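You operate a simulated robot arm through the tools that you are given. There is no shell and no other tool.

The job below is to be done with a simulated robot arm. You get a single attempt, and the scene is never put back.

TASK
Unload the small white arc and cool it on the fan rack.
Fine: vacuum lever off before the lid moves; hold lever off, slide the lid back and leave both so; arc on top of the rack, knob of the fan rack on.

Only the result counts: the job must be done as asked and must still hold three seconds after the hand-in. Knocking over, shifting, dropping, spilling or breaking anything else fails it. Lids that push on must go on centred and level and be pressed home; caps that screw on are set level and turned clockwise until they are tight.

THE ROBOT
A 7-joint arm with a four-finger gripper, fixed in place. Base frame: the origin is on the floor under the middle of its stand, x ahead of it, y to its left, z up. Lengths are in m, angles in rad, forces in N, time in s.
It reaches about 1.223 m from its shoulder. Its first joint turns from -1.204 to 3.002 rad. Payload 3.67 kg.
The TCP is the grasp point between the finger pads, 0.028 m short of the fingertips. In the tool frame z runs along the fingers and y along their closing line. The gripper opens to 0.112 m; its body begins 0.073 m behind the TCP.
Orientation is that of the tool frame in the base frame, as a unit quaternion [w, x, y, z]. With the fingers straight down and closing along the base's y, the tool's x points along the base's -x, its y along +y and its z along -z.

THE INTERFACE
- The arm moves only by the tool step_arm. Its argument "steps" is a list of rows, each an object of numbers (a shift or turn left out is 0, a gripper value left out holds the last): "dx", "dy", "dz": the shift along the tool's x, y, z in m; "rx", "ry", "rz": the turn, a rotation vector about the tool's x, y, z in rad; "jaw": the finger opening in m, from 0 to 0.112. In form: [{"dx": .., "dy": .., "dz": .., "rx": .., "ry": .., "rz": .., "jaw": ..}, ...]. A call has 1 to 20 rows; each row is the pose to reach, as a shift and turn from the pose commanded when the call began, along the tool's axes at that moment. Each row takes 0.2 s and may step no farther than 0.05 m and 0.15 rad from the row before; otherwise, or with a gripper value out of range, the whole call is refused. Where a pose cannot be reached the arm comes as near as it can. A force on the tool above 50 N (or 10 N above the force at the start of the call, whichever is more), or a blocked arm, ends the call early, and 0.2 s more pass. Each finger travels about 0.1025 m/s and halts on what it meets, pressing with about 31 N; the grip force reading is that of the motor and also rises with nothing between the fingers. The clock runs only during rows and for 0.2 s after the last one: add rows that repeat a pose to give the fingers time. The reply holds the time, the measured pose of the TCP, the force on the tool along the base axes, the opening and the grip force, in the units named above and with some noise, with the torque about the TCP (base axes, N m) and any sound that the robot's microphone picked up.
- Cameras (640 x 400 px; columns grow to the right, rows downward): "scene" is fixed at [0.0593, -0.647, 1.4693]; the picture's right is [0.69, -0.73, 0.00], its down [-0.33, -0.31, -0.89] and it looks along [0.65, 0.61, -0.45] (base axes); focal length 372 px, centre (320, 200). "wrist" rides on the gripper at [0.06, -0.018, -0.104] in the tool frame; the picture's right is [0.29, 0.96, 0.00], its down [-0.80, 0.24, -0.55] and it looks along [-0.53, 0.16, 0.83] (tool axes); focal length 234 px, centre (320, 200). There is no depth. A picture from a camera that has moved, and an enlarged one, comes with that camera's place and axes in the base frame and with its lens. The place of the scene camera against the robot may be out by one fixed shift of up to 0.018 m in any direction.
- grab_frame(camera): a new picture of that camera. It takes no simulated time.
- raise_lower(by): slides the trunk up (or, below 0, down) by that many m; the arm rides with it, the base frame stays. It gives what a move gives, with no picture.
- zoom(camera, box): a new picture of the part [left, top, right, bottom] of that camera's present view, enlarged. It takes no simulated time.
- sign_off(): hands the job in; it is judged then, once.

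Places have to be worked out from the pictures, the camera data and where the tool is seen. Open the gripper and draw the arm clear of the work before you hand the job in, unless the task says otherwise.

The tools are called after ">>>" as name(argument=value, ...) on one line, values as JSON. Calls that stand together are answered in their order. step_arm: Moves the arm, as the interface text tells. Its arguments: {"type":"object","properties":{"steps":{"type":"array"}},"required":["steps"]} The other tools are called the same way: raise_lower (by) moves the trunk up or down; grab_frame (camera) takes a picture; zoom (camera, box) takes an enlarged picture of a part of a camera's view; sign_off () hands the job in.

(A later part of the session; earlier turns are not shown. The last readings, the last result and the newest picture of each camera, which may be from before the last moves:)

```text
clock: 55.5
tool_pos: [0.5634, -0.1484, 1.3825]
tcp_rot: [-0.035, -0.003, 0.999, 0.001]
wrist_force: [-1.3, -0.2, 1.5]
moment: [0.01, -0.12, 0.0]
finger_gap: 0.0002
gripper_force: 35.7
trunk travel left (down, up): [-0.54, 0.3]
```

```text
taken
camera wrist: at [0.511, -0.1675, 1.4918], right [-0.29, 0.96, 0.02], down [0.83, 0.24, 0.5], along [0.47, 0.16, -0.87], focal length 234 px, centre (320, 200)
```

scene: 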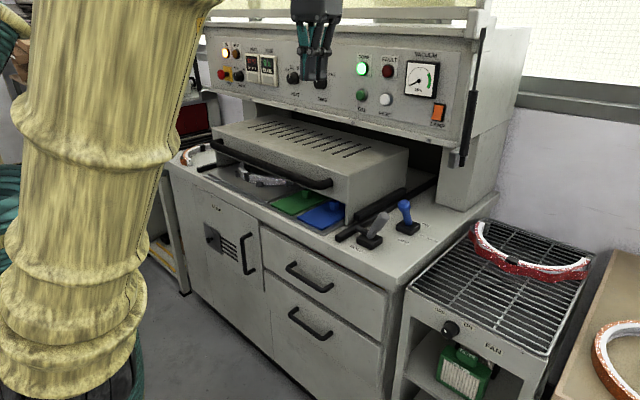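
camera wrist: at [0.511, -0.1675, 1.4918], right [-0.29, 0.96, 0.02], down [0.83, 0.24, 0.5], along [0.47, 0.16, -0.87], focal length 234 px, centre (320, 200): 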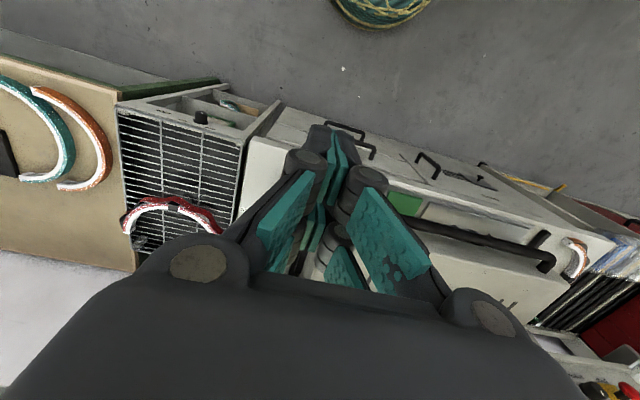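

The posture is normal again. I'll push the lid from nearer the right end of the handle (y≈0.12), which lies in the region that worked well, so first I'll move there with the tool vertical.

>>> step_arm(steps=[{"dx": -0.022, "dy": 0.03, "dz": 0.022}, {"dx": -0.044, "dy": 0.06, "dz": 0.044}, {"dx": -0.067, "dy": 0.09, "dz": 0.067}, {"dx": -0.089, "dy": 0.12, "dz": 0.089}, {"dx": -0.111, "dy": 0.15, "dz": 0.111}, {"dx": -0.133, "dy": 0.18, "dz": 0.133}, {"dx": -0.156, "dy": 0.21, "dz": 0.156}, {"dx": -0.178, "dy": 0.24, "dz": 0.178}, {"dx": -0.2, "dy": 0.27, "dz": 0.2}, {"dx": -0.2, "dy": 0.27, "dz": 0.2}])

>>> grab_frame(camera="scene")

>>> grab_frame(camera="wrist")

```text
clock: 57.7
tool_pos: [0.7507, 0.1241, 1.1707]
tcp_rot: [-0.038, -0.003, 0.999, 0.001]
wrist_force: [-0.4, 0.1, 0.9]
moment: [0.04, -0.05, -0.01]
finger_gap: 0.0
gripper_force: 35.5
trunk travel left (down, up): [-0.54, 0.3]
```

```text
taken
```

scene: 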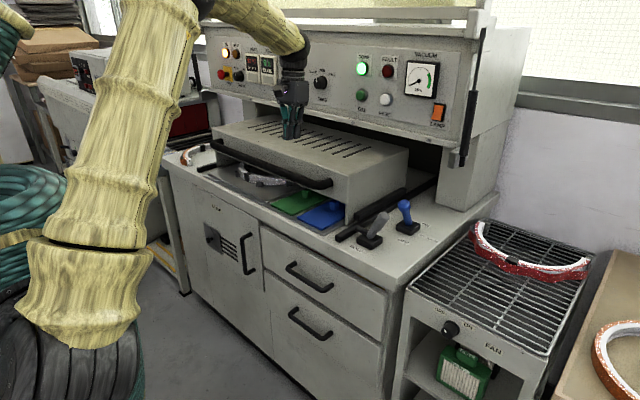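

```text
taken
camera wrist: at [0.6976, 0.1044, 1.2795], right [-0.29, 0.96, 0.02], down [0.84, 0.24, 0.49], along [0.47, 0.16, -0.87], focal length 234 px, centre (320, 200)
```

wrist: 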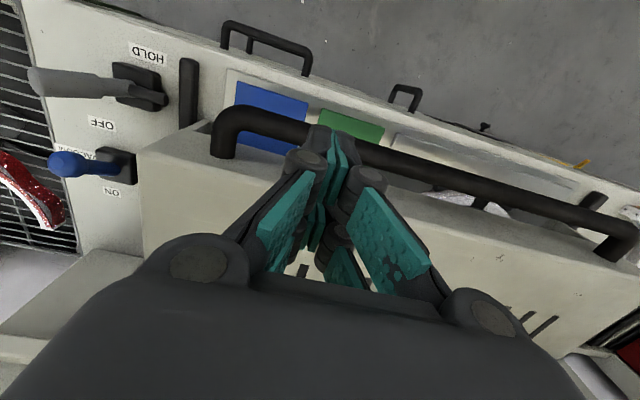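

The vertical posture is fine here. The bar is at about x≈0.76, z≈1.015. I'll move back to x≈0.69, tilt forward slightly, and descend to z≈1.0 in front of the bar.

>>> step_arm(steps=[{"dx": 0.035, "dz": 0.003, "ry": -0.09}, {"dx": 0.06, "dz": 0.005, "ry": -0.18}, {"dx": 0.057, "dz": 0.05, "ry": -0.27}, {"dx": 0.053, "dz": 0.095, "ry": -0.35}, {"dx": 0.05, "dz": 0.14, "ry": -0.35}, {"dx": 0.047, "dz": 0.174, "ry": -0.35}, {"dx": 0.047, "dz": 0.174, "ry": -0.35}])

>>> zoom(camera="scene", box=[200, 90, 400, 240])

>>> grab_frame(camera="wrist")

```text
clock: 59.5
tool_pos: [0.7027, 0.1095, 1.0363]
tcp_rot: [0.148, 0.015, 0.988, 0.04]
wrist_force: [-0.1, -0.8, 0.4]
moment: [0.01, 0.0, 0.03]
finger_gap: 0.0
gripper_force: 35.5
trunk travel left (down, up): [-0.54, 0.3]
stopped in row 7: the arm was blocked; the commanded pose is now the measured one
```

```text
2.67 times, centred on (300, 165) of scene
camera zoom: at [0.0593, -0.647, 1.4693], right [0.69, -0.73, 0.0], down [-0.33, -0.31, -0.89], along [0.65, 0.61, -0.45], focal length 993 px, centre (373, 293)
```

zoom: 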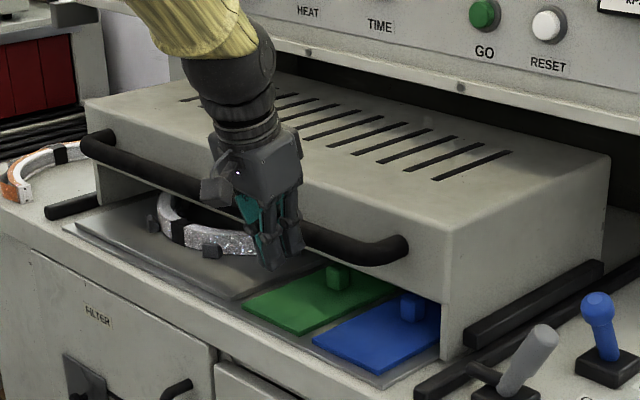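

```text
taken
camera wrist: at [0.6125, 0.0851, 1.1175], right [-0.26, 0.97, -0.01], down [0.61, 0.17, 0.78], along [0.75, 0.2, -0.63], focal length 234 px, centre (320, 200)
```

wrist: 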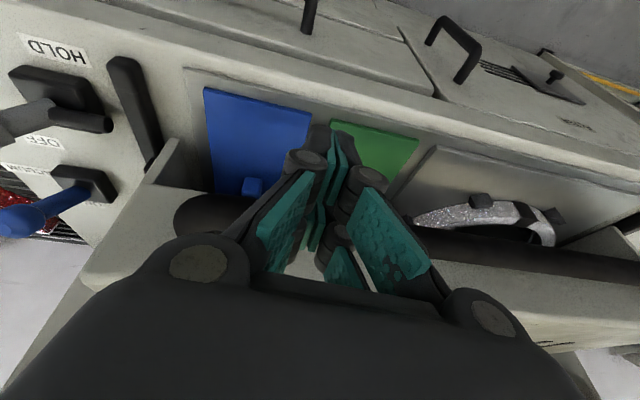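

The arm is at its near limit, but the fingers are in front of the bar. Lowering the trunk by 0.045 m keeps the same joints and drops the fingertips well below the bar for a secure push.

>>> raise_lower(by=-0.045)

>>> zoom(camera="scene", box=[200, 110, 360, 210])

>>> grab_frame(camera="wrist")

```text
clock: 60.4
tool_pos: [0.7015, 0.1106, 0.9924]
tcp_rot: [0.147, 0.015, 0.988, 0.038]
wrist_force: [-0.2, 0.3, -0.4]
moment: [-0.04, 0.0, 0.02]
finger_gap: 0.0
gripper_force: 35.6
trunk travel left (down, up): [-0.495, 0.345]
```

```text
4.00 times, centred on (280, 160) of scene
camera zoom: at [0.0593, -0.647, 1.4693], right [0.69, -0.73, 0.0], down [-0.33, -0.31, -0.89], along [0.65, 0.61, -0.45], focal length 1490 px, centre (480, 360)
```

zoom: 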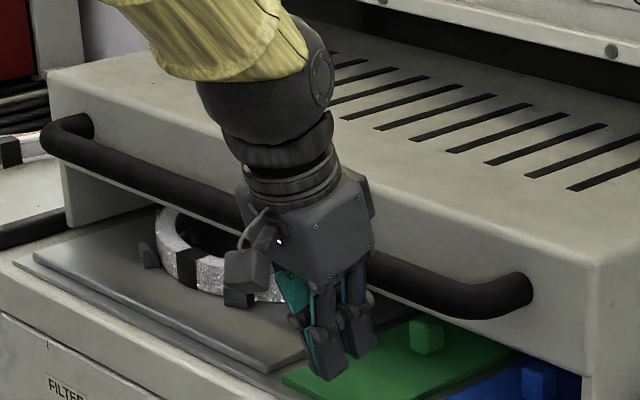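

```text
taken
camera wrist: at [0.6117, 0.0864, 1.073], right [-0.26, 0.97, -0.01], down [0.61, 0.17, 0.78], along [0.75, 0.2, -0.63], focal length 234 px, centre (320, 200)
```

wrist: 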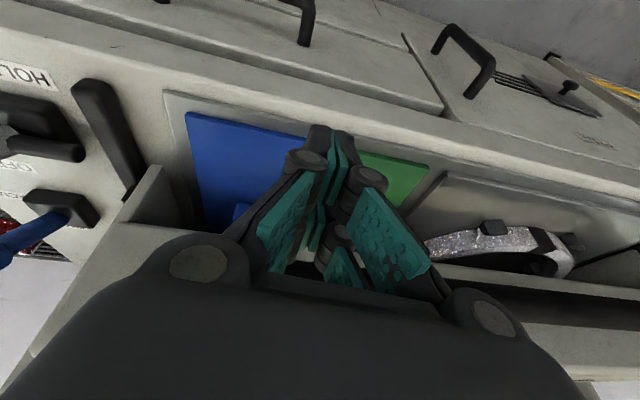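

The closed fingers hang in front of the bar with tips at z≈0.965, clear of the pads below. I'll push slowly forward by 0.12 m.

>>> step_arm(steps=[{"dx": -0.0143, "dy": 0.0003, "dz": 0.0044}, {"dx": -0.0287, "dy": 0.0005, "dz": 0.0088}, {"dx": -0.043, "dy": 0.0008, "dz": 0.0131}, {"dx": -0.0573, "dy": 0.0011, "dz": 0.0175}, {"dx": -0.0716, "dy": 0.0014, "dz": 0.0219}, {"dx": -0.086, "dy": 0.0016, "dz": 0.0263}, {"dx": -0.1003, "dy": 0.0019, "dz": 0.0307}, {"dx": -0.1146, "dy": 0.0022, "dz": 0.035}, {"dx": -0.1146, "dy": 0.0022, "dz": 0.035}])

>>> zoom(camera="scene", box=[200, 90, 440, 240])

>>> grab_frame(camera="wrist")

```text
clock: 62.4
tool_pos: [0.8248, 0.1016, 1.0069]
tcp_rot: [0.152, 0.024, 0.987, 0.049]
wrist_force: [-0.6, 0.5, -0.5]
moment: [-0.03, 0.0, 0.02]
finger_gap: 0.0
gripper_force: 35.6
trunk travel left (down, up): [-0.495, 0.345]
```

```text
2.67 times, centred on (320, 165) of scene
camera zoom: at [0.0593, -0.647, 1.4693], right [0.69, -0.73, 0.0], down [-0.33, -0.31, -0.89], along [0.65, 0.61, -0.45], focal length 993 px, centre (320, 293)
```

zoom: 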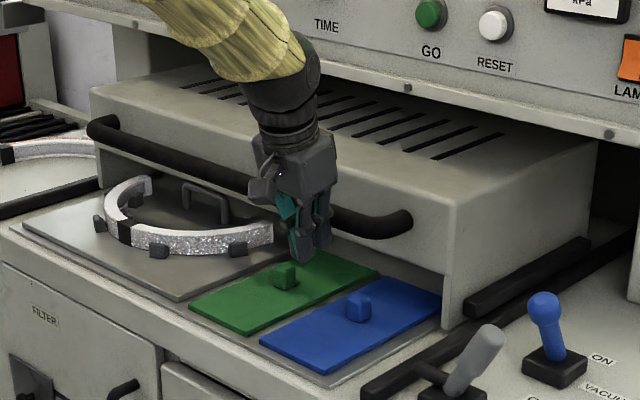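

```text
taken
camera wrist: at [0.7357, 0.0762, 1.0867], right [-0.24, 0.97, 0.01], down [0.6, 0.14, 0.79], along [0.76, 0.2, -0.62], focal length 234 px, centre (320, 200)
```

wrist: 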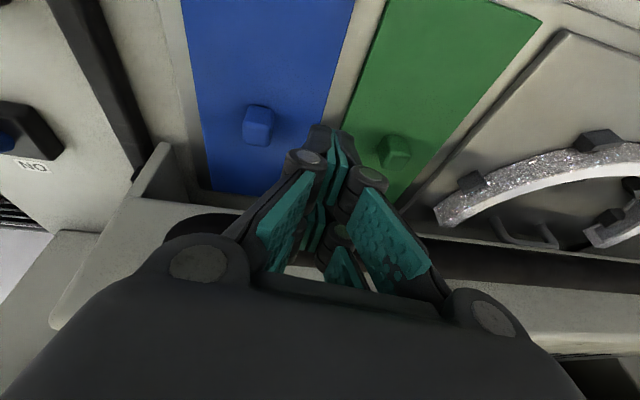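

The lid slid well; its front is now at x≈0.90 and the plate with the silver arc is coming into view. I'll push another 0.09 m while tilting further forward to stay clear of the panel lip.

>>> step_arm(steps=[{"dx": -0.0138, "dy": 0.0003, "dz": 0.0061, "ry": -0.06}, {"dx": -0.0276, "dy": 0.0007, "dz": 0.0122, "ry": -0.12}, {"dx": -0.0414, "dy": 0.001, "dz": 0.0184, "ry": -0.18}, {"dx": -0.0552, "dy": 0.0013, "dz": 0.0245, "ry": -0.24}, {"dx": -0.069, "dy": 0.0017, "dz": 0.0306, "ry": -0.3}, {"dx": -0.0828, "dy": 0.002, "dz": 0.0367, "ry": -0.36}, {"dx": -0.0828, "dy": 0.002, "dz": 0.0367, "ry": -0.36}])

>>> zoom(camera="scene", box=[200, 90, 440, 240])

>>> grab_frame(camera="wrist")

```text
clock: 63.7
tool_pos: [0.9267, 0.0533, 1.02]
tcp_rot: [0.315, 0.07, 0.944, 0.076]
wrist_force: [0.6, -0.4, 0.3]
moment: [0.01, 0.02, 0.01]
finger_gap: 0.0001
gripper_force: 35.9
trunk travel left (down, up): [-0.495, 0.345]
stopped in row 6: the arm was blocked; the commanded pose is now the measured one
```

```text
2.67 times, centred on (320, 165) of scene
camera zoom: at [0.0593, -0.647, 1.4693], right [0.69, -0.73, 0.0], down [-0.33, -0.31, -0.89], along [0.65, 0.61, -0.45], focal length 993 px, centre (320, 293)
```

zoom: 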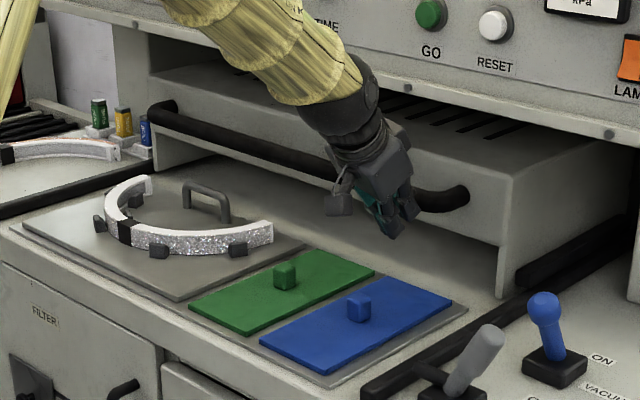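

```text
taken
camera wrist: at [0.8138, 0.0345, 1.0644], right [-0.15, 0.99, 0.01], down [0.32, 0.04, 0.95], along [0.94, 0.14, -0.32], focal length 234 px, centre (320, 200)
```

wrist: 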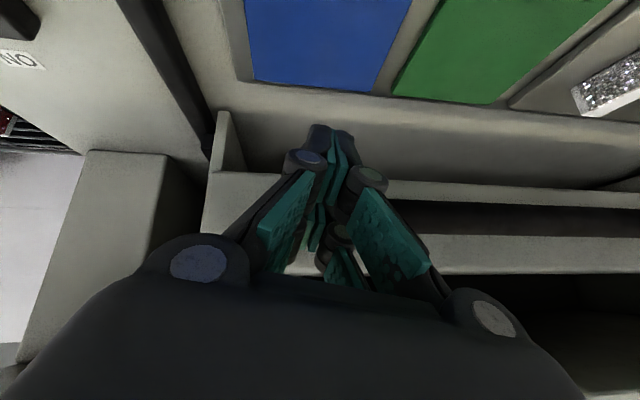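

The lid front is at about x≈1.03 now and the plate is fully exposed. My fingers drifted to the bar's right end, so I'll back off a touch, shift towards +y and push again to make sure the lid reaches its stop.

>>> step_arm(steps=[{"dx": 0.0253, "dy": 0.016, "dz": -0.0022}, {"dx": 0.0355, "dy": 0.0542, "dz": 0.0057}, {"dx": 0.0214, "dy": 0.0657, "dz": 0.0188}, {"dx": 0.0095, "dy": 0.067, "dz": 0.0279}, {"dx": -0.0024, "dy": 0.0682, "dz": 0.037}, {"dx": -0.0143, "dy": 0.0695, "dz": 0.046}, {"dx": -0.0262, "dy": 0.0707, "dz": 0.0551}, {"dx": -0.0262, "dy": 0.0707, "dz": 0.0551}])

>>> zoom(camera="scene", box=[200, 90, 440, 240])

>>> grab_frame(camera="wrist")

```text
clock: 65.2
tool_pos: [0.9832, 0.0727, 1.0356]
tcp_rot: [0.316, 0.104, 0.938, 0.099]
wrist_force: [-18.3, 3.6, 13.4]
moment: [-0.11, -0.29, -0.08]
finger_gap: 0.0
gripper_force: 36.3
trunk travel left (down, up): [-0.495, 0.345]
stopped in row 7: the force on the tool passed its limit at 73 N (the readings are from after the stop); the commanded pose is now the measured one
```

```text
2.67 times, centred on (320, 165) of scene
camera zoom: at [0.0593, -0.647, 1.4693], right [0.69, -0.73, 0.0], down [-0.33, -0.31, -0.89], along [0.65, 0.61, -0.45], focal length 993 px, centre (320, 293)
```

zoom: 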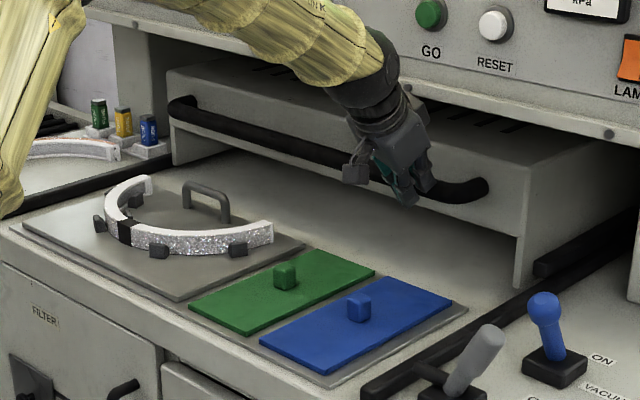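

```text
taken
camera wrist: at [0.8691, 0.0585, 1.0796], right [-0.1, 0.99, 0.08], down [0.31, -0.04, 0.95], along [0.95, 0.11, -0.31], focal length 234 px, centre (320, 200)
```

wrist: 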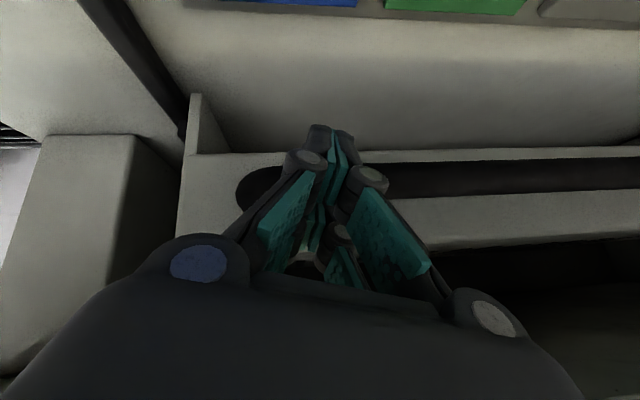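

A firm 73 N stop was felt, with the lid front at about x≈1.07: the lid is fully back. I'll retreat from under the lip, then rise and return to vertical to view the plate.

>>> step_arm(steps=[{"dx": 0.026, "dy": -0.0044, "dz": -0.0204}, {"dx": 0.052, "dy": -0.0089, "dz": -0.0409}, {"dx": 0.0779, "dy": -0.0133, "dz": -0.0613}, {"dx": 0.0701, "dy": -0.0081, "dz": -0.086, "rx": 0.034, "ry": 0.1075, "rz": -0.0355}, {"dx": 0.0623, "dy": -0.003, "dz": -0.1106, "rx": 0.067, "ry": 0.215, "rz": -0.071}, {"dx": 0.0545, "dy": 0.0022, "dz": -0.1353, "rx": 0.101, "ry": 0.3225, "rz": -0.1065}, {"dx": 0.0467, "dy": 0.0074, "dz": -0.1599, "rx": 0.135, "ry": 0.43, "rz": -0.142}, {"dx": 0.0389, "dy": 0.0126, "dz": -0.1846, "rx": 0.168, "ry": 0.5375, "rz": -0.1775}, {"dx": 0.0311, "dy": 0.0178, "dz": -0.2092, "rx": 0.202, "ry": 0.645, "rz": -0.213}, {"dx": 0.0311, "dy": 0.0178, "dz": -0.2092, "rx": 0.202, "ry": 0.645, "rz": -0.213}])

>>> grab_frame(camera="scene")

>>> grab_frame(camera="wrist")

```text
clock: 67.3
tool_pos: [0.8373, 0.0731, 1.1835]
tcp_rot: [-0.003, 0.001, 1.0, 0.0]
wrist_force: [0.7, 0.3, -0.1]
moment: [0.01, -0.02, -0.03]
finger_gap: 0.0
gripper_force: 35.7
trunk travel left (down, up): [-0.495, 0.345]
```

```text
taken
```

scene: 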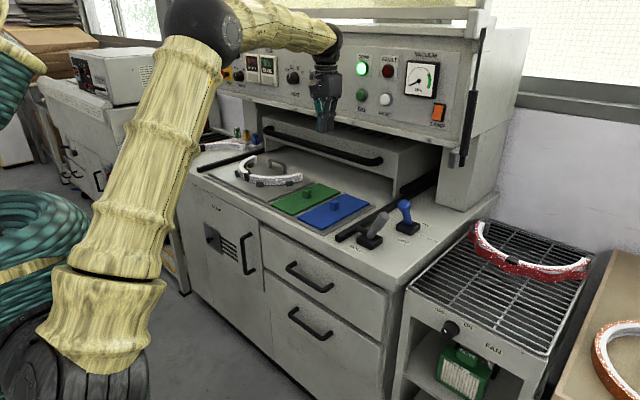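

```text
taken
camera wrist: at [0.7768, 0.0545, 1.2892], right [-0.29, 0.96, 0.0], down [0.8, 0.24, 0.55], along [0.53, 0.16, -0.83], focal length 234 px, centre (320, 200)
```

wrist: 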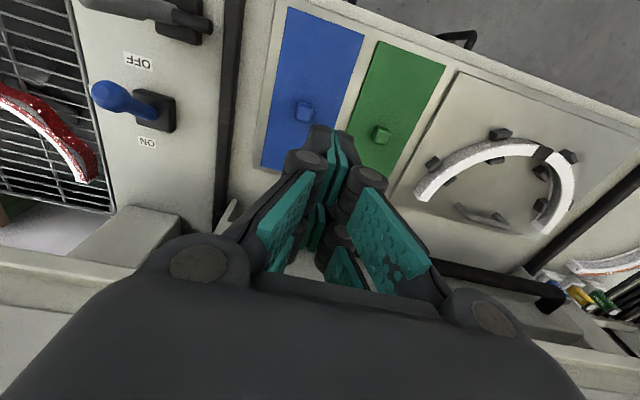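

The lid is open and the plate shows a single white/silver arc held among small posts, next to green and blue pads. I'll open the gripper and move over the arc for a clear top view.

>>> step_arm(steps=[{"dx": 0.01, "dy": 0.043, "dz": -0.003, "jaw": 0.112}, {"dx": 0.02, "dy": 0.086, "dz": -0.006}, {"dx": 0.03, "dy": 0.129, "dz": -0.009}, {"dx": 0.04, "dy": 0.172, "dz": -0.012}, {"dx": 0.05, "dy": 0.215, "dz": -0.015}, {"dx": 0.057, "dy": 0.257, "dz": -0.017}, {"dx": 0.057, "dy": 0.257, "dz": -0.017}])

>>> grab_frame(camera="wrist")

>>> zoom(camera="scene", box=[180, 120, 420, 250])

```text
clock: 69.2
tool_pos: [0.8017, 0.291, 1.2185]
tcp_rot: [-0.004, 0.021, 1.0, 0.02]
wrist_force: [-0.9, -0.1, -0.2]
moment: [0.0, 0.02, 0.04]
finger_gap: 0.1121
gripper_force: 0.2
trunk travel left (down, up): [-0.495, 0.345]
stopped in row 7: the arm was blocked; the commanded pose is now the measured one
```

```text
taken
camera wrist: at [0.7419, 0.2711, 1.3226], right [-0.25, 0.97, 0.04], down [0.81, 0.18, 0.56], along [0.53, 0.17, -0.83], focal length 234 px, centre (320, 200)
```

wrist: 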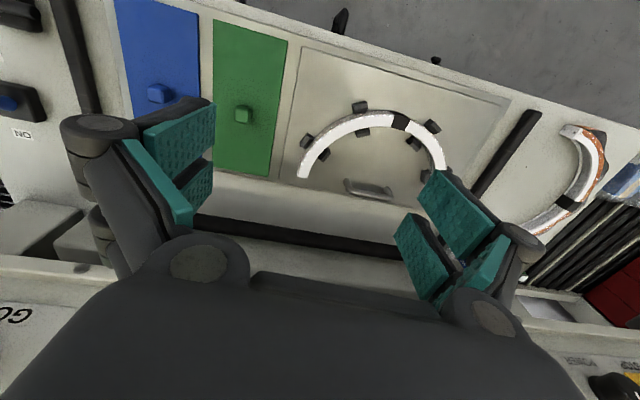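

```text
2.67 times, centred on (300, 185) of scene
camera zoom: at [0.0593, -0.647, 1.4693], right [0.69, -0.73, 0.0], down [-0.33, -0.31, -0.89], along [0.65, 0.61, -0.45], focal length 993 px, centre (373, 240)
```

zoom: 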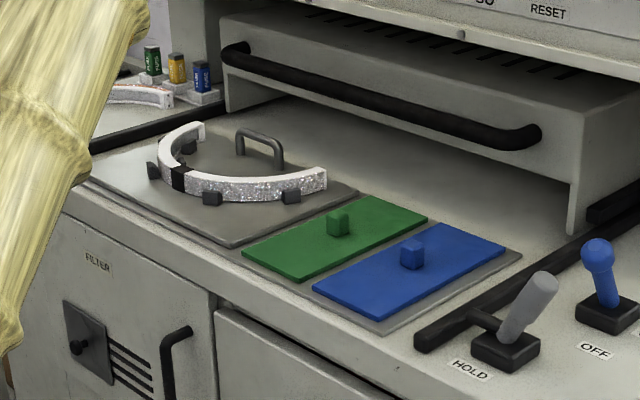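

The white arc is a half ring of radius ≈0.125 m. Its black middle tab is near (0.81,0.444) and it opens towards the back, with posts on both sides. The tab is the natural grip, with the fingers closing along x, so I'll roll the tool -90° here and check the posture.

>>> step_arm(steps=[{"rz": -0.1428, "jaw": 0.09}, {"rz": -0.2856}, {"rz": -0.4284}, {"rz": -0.5712}, {"rz": -0.714}, {"rz": -0.8568}, {"rz": -0.9996}, {"rz": -1.1424}, {"rz": -1.2852}, {"rz": -1.428}, {"rz": -1.571}, {"rz": -1.571}])

>>> grab_frame(camera="wrist")

>>> grab_frame(camera="scene")

```text
clock: 72.0
tool_pos: [0.8203, 0.2527, 1.2355]
tcp_rot: [0.024, -0.678, 0.734, 0.031]
wrist_force: [-0.8, -0.2, -0.3]
moment: [0.05, -0.03, -0.01]
finger_gap: 0.09
gripper_force: 0.1
trunk travel left (down, up): [-0.495, 0.345]
stopped in row 12: the arm was blocked; the commanded pose is now the measured one
```

```text
taken
camera wrist: at [0.8342, 0.1818, 1.3339], right [-0.98, -0.21, -0.01], down [-0.17, 0.77, 0.62], along [-0.12, 0.6, -0.79], focal length 234 px, centre (320, 200)
```

wrist: 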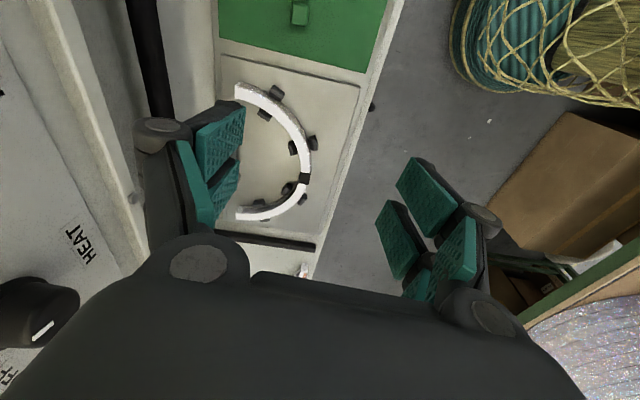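

```text
taken
```

scene: 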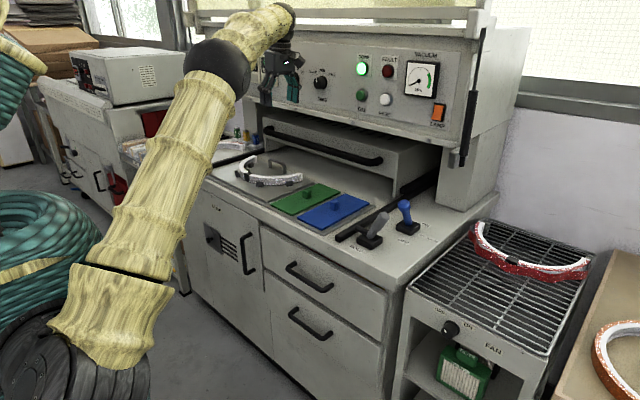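

The arm is near full stretch here because the shoulder is low relative to this hand height. I'll pull in slightly and then raise the trunk to regain reach.

>>> step_arm(steps=[{"dx": 0.013, "dy": 0.024, "dz": 0.014}, {"dx": 0.026, "dy": 0.048, "dz": 0.029}, {"dx": 0.026, "dy": 0.048, "dz": 0.029}])

>>> raise_lower(by=0.15)

>>> grab_frame(camera="scene")

```text
clock: 72.8
tool_pos: [0.77, 0.2337, 1.202]
tcp_rot: [0.024, -0.679, 0.733, 0.031]
wrist_force: [0.3, -0.1, 0.0]
moment: [0.0, 0.0, 0.0]
finger_gap: 0.0902
gripper_force: 0.1
trunk travel left (down, up): [-0.495, 0.345]
```

```text
clock: 74.5
tool_pos: [0.7712, 0.236, 1.3533]
tcp_rot: [0.023, -0.678, 0.734, 0.031]
wrist_force: [-0.6, 0.5, -0.3]
moment: [0.01, 0.0, 0.04]
finger_gap: 0.09
gripper_force: 0.0
trunk travel left (down, up): [-0.645, 0.195]
```

```text
taken
```

scene: 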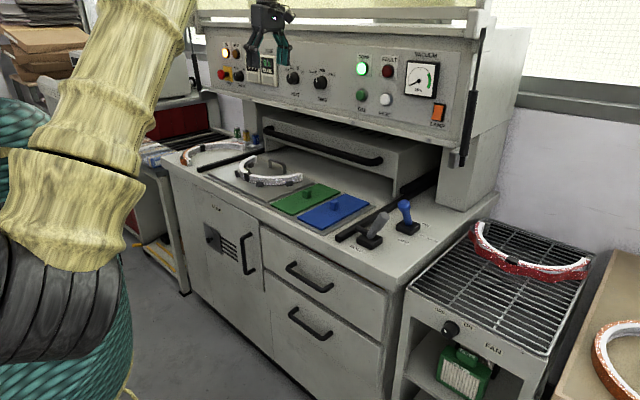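

The trunk move worked cleanly. Now I'll descend over the plate towards the arc and true up the tool orientation.

>>> step_arm(steps=[{"dx": -0.0175, "dy": -0.0005, "dz": 0.0348, "rx": 0.002, "ry": 0.013, "rz": -0.013}, {"dx": -0.0349, "dy": -0.001, "dz": 0.0696, "rx": 0.003, "ry": 0.026, "rz": -0.027}, {"dx": -0.0524, "dy": -0.0015, "dz": 0.1044, "rx": 0.005, "ry": 0.039, "rz": -0.04}, {"dx": -0.0698, "dy": -0.002, "dz": 0.1391, "rx": 0.007, "ry": 0.052, "rz": -0.053}, {"dx": -0.0873, "dy": -0.0025, "dz": 0.1739, "rx": 0.008, "ry": 0.065, "rz": -0.067}, {"dx": -0.1047, "dy": -0.003, "dz": 0.2087, "rx": 0.01, "ry": 0.078, "rz": -0.08}, {"dx": -0.1047, "dy": -0.003, "dz": 0.2087, "rx": 0.01, "ry": 0.078, "rz": -0.08}])

>>> grab_frame(camera="wrist")

>>> grab_frame(camera="scene")

```text
clock: 76.1
tool_pos: [0.7898, 0.3382, 1.162]
tcp_rot: [0.005, -0.7, 0.714, 0.007]
wrist_force: [-0.7, 0.1, 1.1]
moment: [0.04, -0.02, 0.03]
finger_gap: 0.0899
gripper_force: 0.0
trunk travel left (down, up): [-0.645, 0.195]
```

```text
taken
camera wrist: at [0.8066, 0.2745, 1.2647], right [-0.96, -0.27, 0.0], down [-0.22, 0.79, 0.57], along [-0.15, 0.55, -0.82], focal length 234 px, centre (320, 200)
```

wrist: 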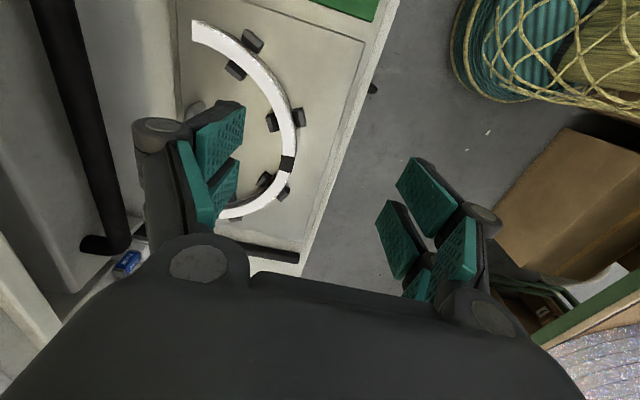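

```text
taken
```

scene: 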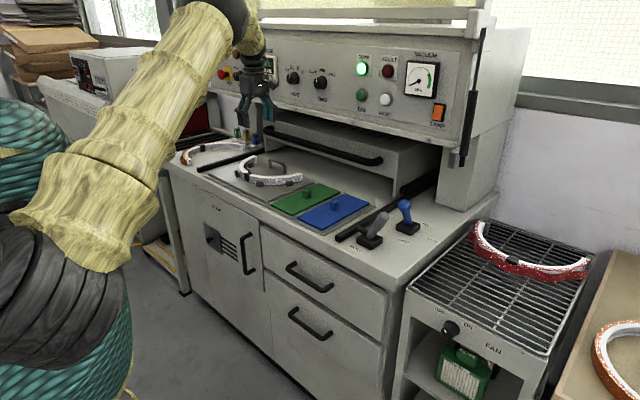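

The tab's top is triangulated at (0.813,0.451,0.914), midway between two post pairs with about 10 cm of free space, so it is a good grip spot. I'll move above it with the jaw at 0.07 and stop at z≈1.0 to check.

>>> step_arm(steps=[{"dx": -0.04, "dy": -0.008, "dz": 0.01, "jaw": 0.07}, {"dx": -0.08, "dy": -0.016, "dz": 0.025}, {"dx": -0.109, "dy": -0.023, "dz": 0.06}, {"dx": -0.109, "dy": -0.023, "dz": 0.1}, {"dx": -0.109, "dy": -0.023, "dz": 0.14}, {"dx": -0.109, "dy": -0.023, "dz": 0.162}, {"dx": -0.109, "dy": -0.023, "dz": 0.162}])

>>> grab_frame(camera="wrist")

>>> zoom(camera="scene", box=[200, 110, 328, 200])

```text
clock: 77.7
tool_pos: [0.7715, 0.4345, 0.9755]
tcp_rot: [0.0, 0.708, -0.707, 0.0]
wrist_force: [-1.4, -0.6, 0.0]
moment: [0.02, -0.04, 0.0]
finger_gap: 0.0701
gripper_force: 0.2
out of reach, approached as far as the arm can: row 2, 3, 4, 5, 6, 7
trunk travel left (down, up): [-0.645, 0.195]
```

```text
taken
camera wrist: at [0.7888, 0.374, 1.0798], right [-0.96, -0.29, 0.0], down [-0.24, 0.8, 0.55], along [-0.16, 0.53, -0.83], focal length 234 px, centre (320, 200)
```

wrist: 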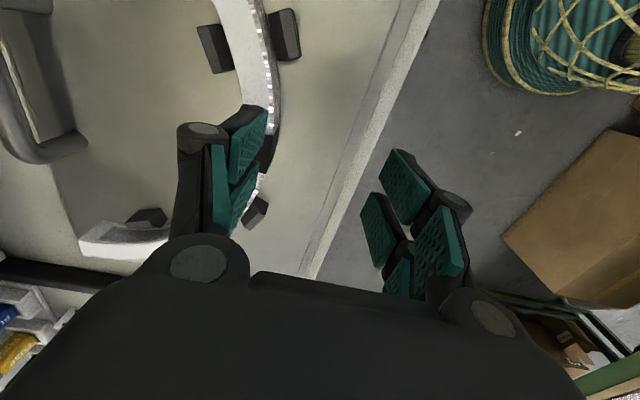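

```text
4.44 times, centred on (264, 155) of scene
camera zoom: at [0.0593, -0.647, 1.4693], right [0.69, -0.73, 0.0], down [-0.33, -0.31, -0.89], along [0.65, 0.61, -0.45], focal length 1656 px, centre (569, 400)
```

zoom: 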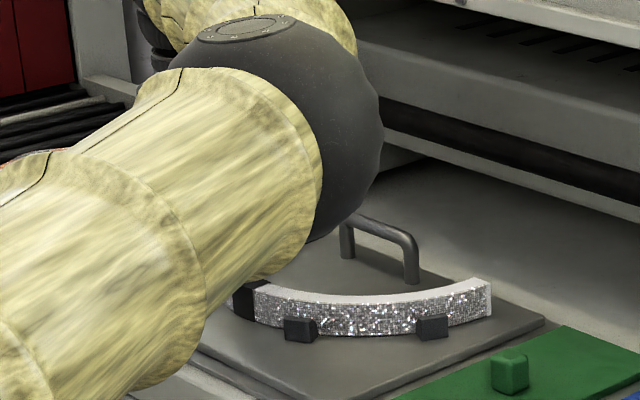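

The arm reports being out of reach and stopped about 4 cm short in x, at (0.772,0.435,0.976). I'll look at the whole scene to understand the posture.

>>> grab_frame(camera="scene")

```text
taken
```

scene: 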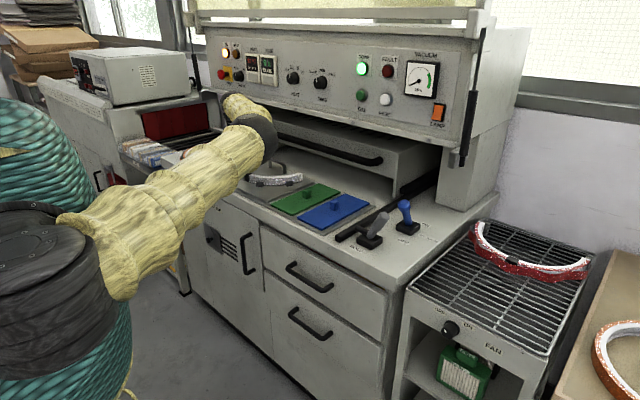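

The vertical hand tops out at about 0.885 m horizontal reach, and the tab is 0.93 m out. Tilting the hand along the arc's tangent, with the wrist towards -y, keeps the pads flat on the tab and brings the wrist into reach. I'll lift, tilt 0.45 rad, then lower the trunk.

>>> step_arm(steps=[{"dx": 0.015, "dy": 0.01, "dz": -0.028}, {"dx": 0.03, "dy": 0.02, "dz": -0.056, "ry": -0.09}, {"dx": 0.045, "dy": 0.03, "dz": -0.085, "ry": -0.18}, {"dx": 0.06, "dy": 0.04, "dz": -0.113, "ry": -0.27}, {"dx": 0.075, "dy": 0.05, "dz": -0.142, "ry": -0.36}, {"dx": 0.09, "dy": 0.06, "dz": -0.17, "ry": -0.45}, {"dx": 0.09, "dy": 0.06, "dz": -0.17, "ry": -0.45}])

>>> grab_frame(camera="scene")

```text
clock: 79.3
tool_pos: [0.7124, 0.3501, 1.1404]
tcp_rot: [-0.157, 0.69, -0.689, -0.157]
wrist_force: [-0.2, 0.4, -0.2]
moment: [0.01, 0.04, -0.01]
finger_gap: 0.0699
gripper_force: 0.0
trunk travel left (down, up): [-0.645, 0.195]
```

```text
taken
```

scene: 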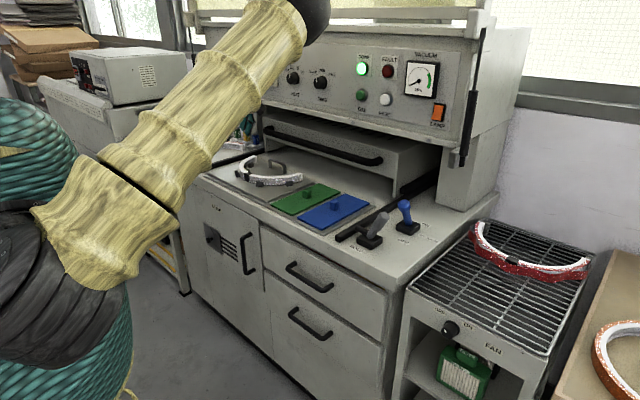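

The tilt is set and the arm is clear. I'll lower the trunk by 0.1 m, which brings the TCP to z≈1.04.

>>> raise_lower(by=-0.1)

>>> grab_frame(camera="wrist")

```text
clock: 80.6
tool_pos: [0.7138, 0.3474, 1.0424]
tcp_rot: [-0.157, 0.689, -0.689, -0.158]
wrist_force: [-0.3, -0.5, 0.2]
moment: [-0.01, 0.0, 0.02]
finger_gap: 0.0701
gripper_force: 0.2
trunk travel left (down, up): [-0.545, 0.295]
```

```text
taken
camera wrist: at [0.7295, 0.2473, 1.1102], right [-0.96, -0.26, -0.12], down [-0.24, 0.48, 0.85], along [-0.16, 0.84, -0.52], focal length 234 px, centre (320, 200)
```

wrist: 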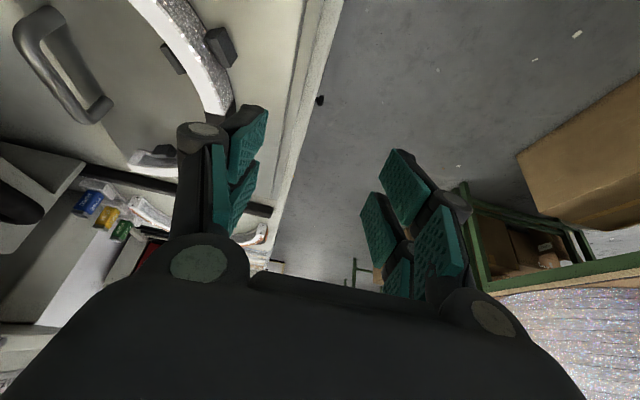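

Now I'll move to a point above the tab at about (0.813,0.447,1.02), still tilted.

>>> step_arm(steps=[{"dx": -0.0203, "dy": -0.025, "dz": 0.0154}, {"dx": -0.0407, "dy": -0.05, "dz": 0.0308}, {"dx": -0.061, "dy": -0.075, "dz": 0.0461}, {"dx": -0.0813, "dy": -0.1, "dz": 0.0615}, {"dx": -0.0813, "dy": -0.1, "dz": 0.0615}])

>>> grab_frame(camera="wrist")

>>> grab_frame(camera="scene")

```text
clock: 81.8
tool_pos: [0.8133, 0.4481, 1.022]
tcp_rot: [-0.158, 0.69, -0.689, -0.159]
wrist_force: [0.5, -0.1, -0.8]
moment: [-0.01, -0.02, 0.04]
finger_gap: 0.0699
gripper_force: 0.1
trunk travel left (down, up): [-0.545, 0.295]
```

```text
taken
camera wrist: at [0.8306, 0.3483, 1.0898], right [-0.96, -0.26, -0.12], down [-0.24, 0.48, 0.85], along [-0.16, 0.84, -0.52], focal length 234 px, centre (320, 200)
```

wrist: 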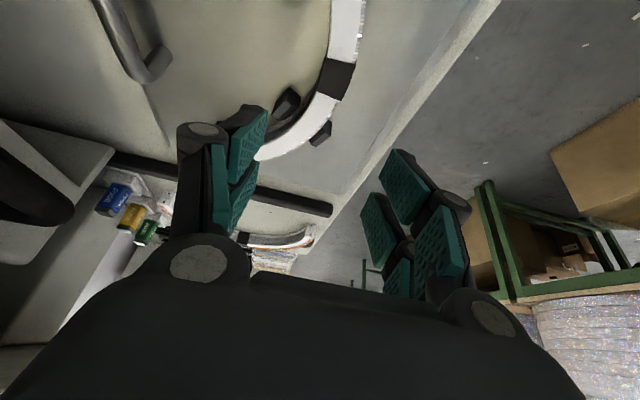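

```text
taken
```

scene: 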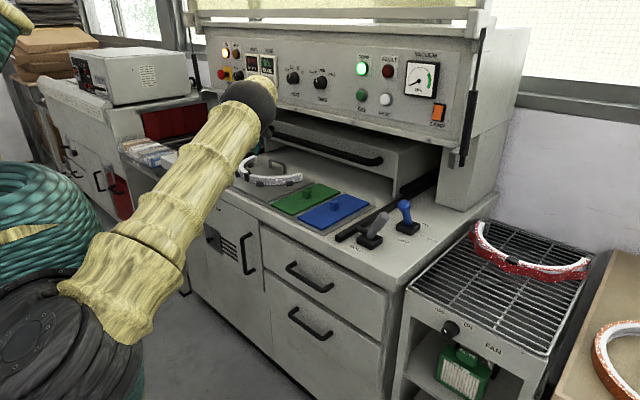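

The tool is at (0.813,0.448,1.022) and the tab is confirmed at (0.812,0.451). I'll shift 1.7 cm towards -y to centre the fingers between the post pairs, narrow the jaw to 0.058, and lower to z≈0.952.

>>> step_arm(steps=[{"dx": 0.0153, "dy": 0.001, "dz": -0.0074, "jaw": 0.058}, {"dx": 0.0305, "dy": 0.001, "dz": 0.024}, {"dx": 0.0458, "dy": 0.001, "dz": 0.0556}, {"dx": 0.0458, "dy": 0.001, "dz": 0.0556}])

>>> grab_frame(camera="wrist")

>>> zoom(camera="scene", box=[210, 130, 330, 205])

```text
clock: 82.8
tool_pos: [0.8111, 0.4294, 0.952]
tcp_rot: [-0.156, 0.69, -0.689, -0.158]
wrist_force: [-0.3, -0.2, 0.4]
moment: [-0.02, -0.01, 0.01]
finger_gap: 0.058
gripper_force: 0.1
trunk travel left (down, up): [-0.545, 0.295]
```

```text
taken
camera wrist: at [0.8286, 0.3298, 1.0197], right [-0.96, -0.26, -0.12], down [-0.24, 0.48, 0.85], along [-0.16, 0.84, -0.52], focal length 234 px, centre (320, 200)
```

wrist: 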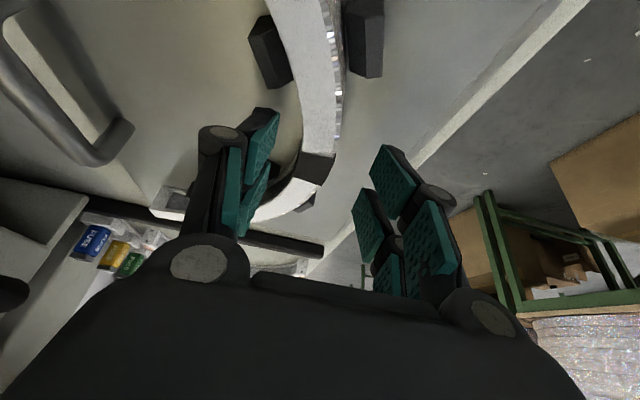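

```text
5.33 times, centred on (270, 168) of scene
camera zoom: at [0.0593, -0.647, 1.4693], right [0.69, -0.73, 0.0], down [-0.33, -0.31, -0.89], along [0.65, 0.61, -0.45], focal length 1987 px, centre (587, 373)
```

zoom: 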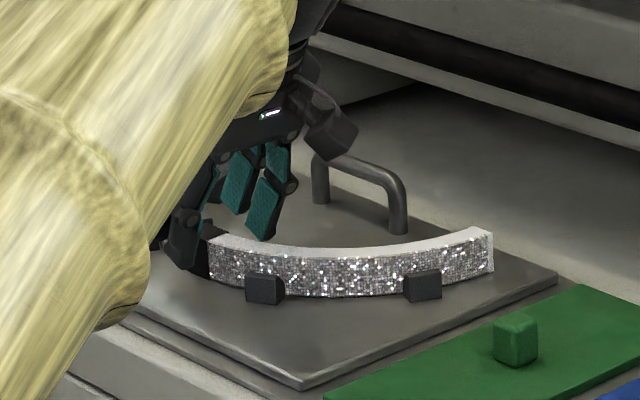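

The arc passes centrally between the finger pairs. I'll descend the remaining 2.5 cm in small steps.

>>> step_arm(steps=[{"dx": 0.0044, "dz": 0.009}, {"dx": 0.0087, "dz": 0.018}, {"dx": 0.0109, "dz": 0.0225}, {"dx": 0.0109, "dz": 0.0225}])

>>> grab_frame(camera="wrist")

>>> zoom(camera="scene", box=[210, 130, 330, 205])

```text
clock: 83.8
tool_pos: [0.8102, 0.4297, 0.9289]
tcp_rot: [0.159, -0.689, 0.689, 0.157]
wrist_force: [1.5, 5.3, 20.2]
moment: [-0.08, -0.34, -0.07]
finger_gap: 0.0596
gripper_force: 1.0
trunk travel left (down, up): [-0.545, 0.295]
```

```text
taken
camera wrist: at [0.8281, 0.3301, 0.9972], right [-0.96, -0.26, -0.13], down [-0.24, 0.48, 0.85], along [-0.16, 0.84, -0.52], focal length 234 px, centre (320, 200)
```

wrist: 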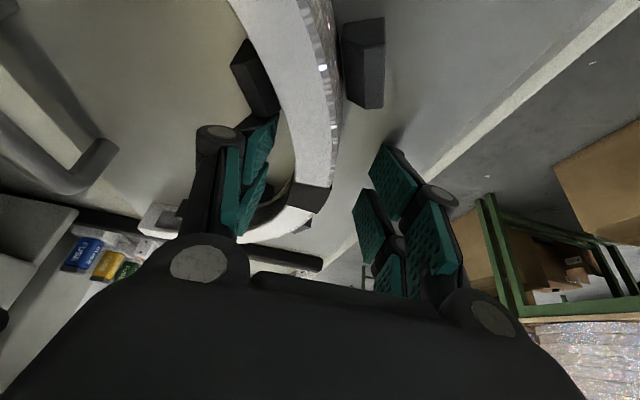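

```text
5.33 times, centred on (270, 168) of scene
camera zoom: at [0.0593, -0.647, 1.4693], right [0.69, -0.73, 0.0], down [-0.33, -0.31, -0.89], along [0.65, 0.61, -0.45], focal length 1987 px, centre (587, 373)
```

zoom: 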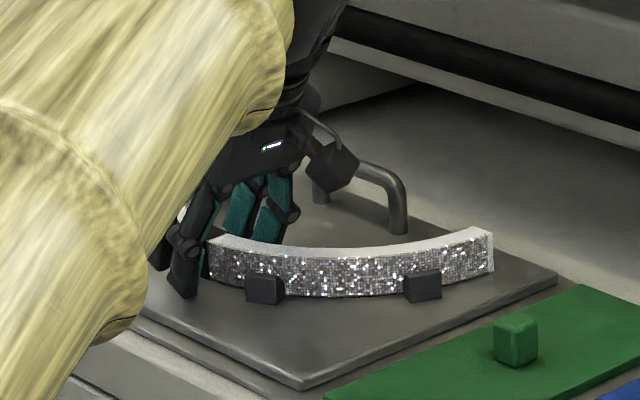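

The fingertips just touched the plate (20 N up) at z≈0.929. I'll lift 3 mm and close on the arc.

>>> step_arm(steps=[{"dx": -0.0015, "dz": -0.0031}, {"dx": -0.0015, "dz": -0.0031, "jaw": 0.0}, {"dx": -0.0015, "dz": -0.0031}, {"dx": -0.0015, "dz": -0.0031}, {"dx": -0.0015, "dz": -0.0031}])

>>> grab_frame(camera="wrist")

>>> zoom(camera="scene", box=[210, 130, 330, 205])

```text
clock: 85.0
tool_pos: [0.8121, 0.4296, 0.9318]
tcp_rot: [-0.157, 0.69, -0.689, -0.158]
wrist_force: [6.9, -2.5, 18.4]
moment: [-0.6, 0.03, 1.21]
finger_gap: 0.0246
gripper_force: 30.7
trunk travel left (down, up): [-0.545, 0.295]
```

```text
taken
camera wrist: at [0.8285, 0.3294, 0.9993], right [-0.96, -0.26, -0.13], down [-0.24, 0.48, 0.85], along [-0.16, 0.84, -0.52], focal length 234 px, centre (320, 200)
```

wrist: 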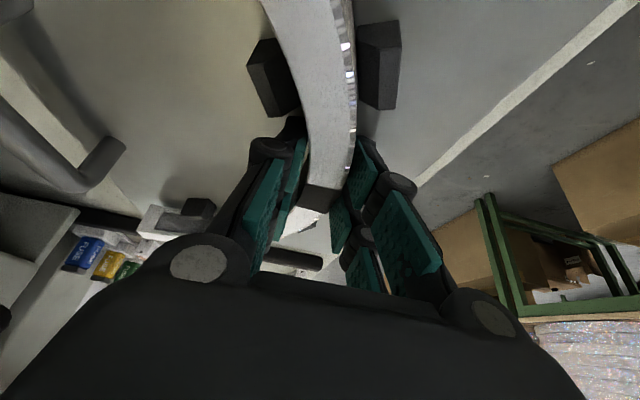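

```text
5.33 times, centred on (270, 168) of scene
camera zoom: at [0.0593, -0.647, 1.4693], right [0.69, -0.73, 0.0], down [-0.33, -0.31, -0.89], along [0.65, 0.61, -0.45], focal length 1987 px, centre (587, 373)
```

zoom: 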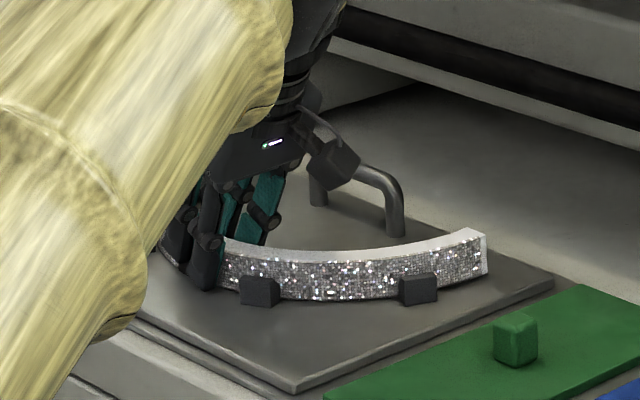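

The arc is gripped with a 0.025 m gap, but comparing pictures, the loose plate seems to have been nudged about 5 mm towards the robot as the grip centred. I'll ease the downward press by 3 mm and push the plate gently back through the arc before lifting.

>>> step_arm(steps=[{"dx": -0.0013, "dz": -0.0027, "jaw": 0.0}, {"dx": -0.0013, "dy": -0.004, "dz": -0.0027}, {"dx": -0.0013, "dy": -0.008, "dz": -0.0027}, {"dx": -0.0013, "dy": -0.008, "dz": -0.0027}])

>>> zoom(camera="scene", box=[210, 130, 330, 205])

>>> grab_frame(camera="wrist")

```text
clock: 86.0
tool_pos: [0.8193, 0.4308, 0.9315]
tcp_rot: [-0.156, 0.69, -0.689, -0.158]
wrist_force: [-4.7, 1.2, -0.6]
moment: [0.08, 0.23, 0.35]
finger_gap: 0.0227
gripper_force: 31.2
trunk travel left (down, up): [-0.545, 0.295]
```

```text
5.33 times, centred on (270, 168) of scene
camera zoom: at [0.0593, -0.647, 1.4693], right [0.69, -0.73, 0.0], down [-0.33, -0.31, -0.89], along [0.65, 0.61, -0.45], focal length 1987 px, centre (587, 373)
```

zoom: 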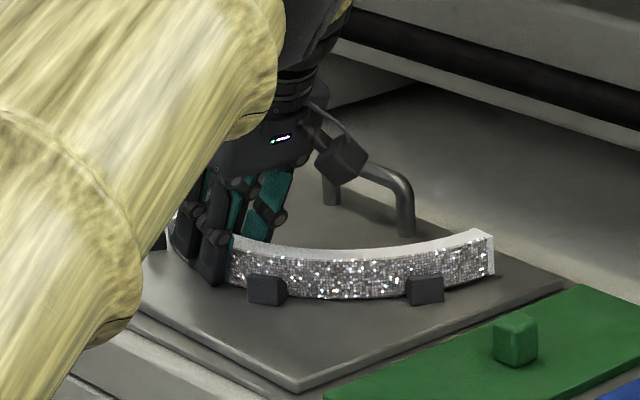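

```text
taken
camera wrist: at [0.8363, 0.3308, 0.9996], right [-0.96, -0.26, -0.12], down [-0.24, 0.48, 0.84], along [-0.16, 0.84, -0.52], focal length 234 px, centre (320, 200)
```

wrist: 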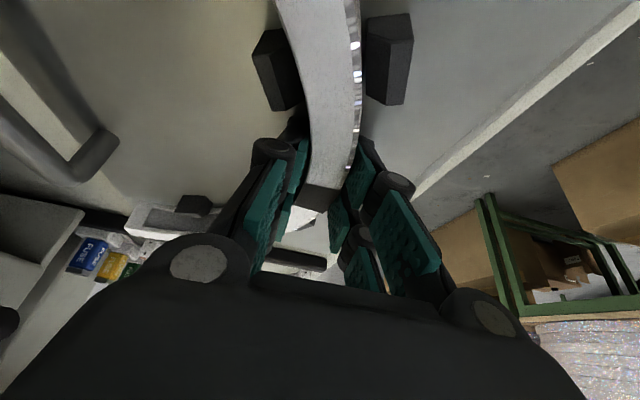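

The plate is now roughly back in position but looks rotated about -4°, because the grip squared the arc to the pads. I'll turn the hand by about +0.08 rad about the vertical to rotate the plate back before lifting.

>>> step_arm(steps=[{"rx": -0.0174, "rz": -0.036, "jaw": 0.0}, {"rx": -0.0348, "rz": -0.072}, {"rx": -0.0348, "rz": -0.072}])

>>> zoom(camera="scene", box=[210, 130, 330, 205])

```text
clock: 86.8
tool_pos: [0.8197, 0.4309, 0.933]
tcp_rot: [-0.15, 0.716, -0.661, -0.163]
wrist_force: [2.9, -3.2, -0.3]
moment: [0.03, -0.08, -0.66]
finger_gap: 0.0226
gripper_force: 30.8
trunk travel left (down, up): [-0.545, 0.295]
```

```text
5.33 times, centred on (270, 168) of scene
camera zoom: at [0.0593, -0.647, 1.4693], right [0.69, -0.73, 0.0], down [-0.33, -0.31, -0.89], along [0.65, 0.61, -0.45], focal length 1987 px, centre (587, 373)
```

zoom: 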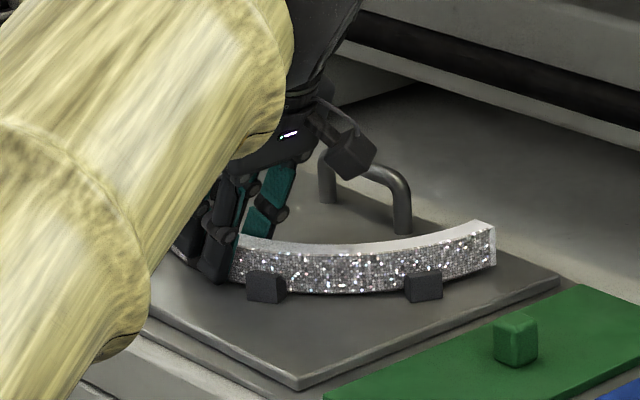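

The plate edge is back within about 2 mm of where it was. Now I'll lift the arc straight up out of the posts.

>>> step_arm(steps=[{"dx": -0.0022, "dz": -0.0045, "jaw": 0.0}, {"dx": -0.0043, "dz": -0.009}, {"dx": -0.0086, "dz": -0.018}, {"dx": -0.0151, "dz": -0.0315}, {"dx": -0.0216, "dz": -0.045}, {"dx": -0.0281, "dz": -0.0584}, {"dx": -0.0281, "dz": -0.0584}])

>>> zoom(camera="scene", box=[210, 110, 350, 205])

>>> grab_frame(camera="wrist")

```text
clock: 88.4
tool_pos: [0.82, 0.4321, 0.9964]
tcp_rot: [-0.15, 0.717, -0.661, -0.164]
wrist_force: [0.5, 0.0, -2.1]
moment: [-0.03, 0.09, 0.0]
finger_gap: 0.0225
gripper_force: 30.7
trunk travel left (down, up): [-0.545, 0.295]
```

```text
4.21 times, centred on (280, 158) of scene
camera zoom: at [0.0593, -0.647, 1.4693], right [0.69, -0.73, 0.0], down [-0.33, -0.31, -0.89], along [0.65, 0.61, -0.45], focal length 1568 px, centre (488, 379)
```

zoom: 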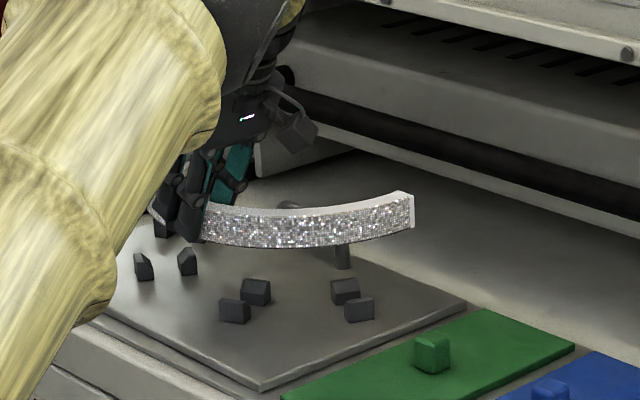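

```text
taken
camera wrist: at [0.8444, 0.3325, 1.0648], right [-0.93, -0.34, -0.12], down [-0.28, 0.46, 0.85], along [-0.23, 0.82, -0.52], focal length 234 px, centre (320, 200)
```

wrist: 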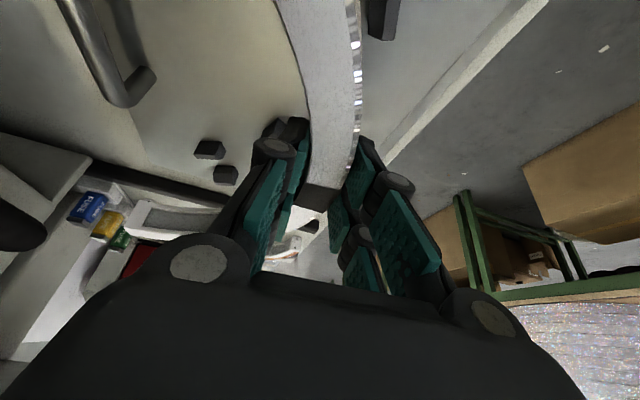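

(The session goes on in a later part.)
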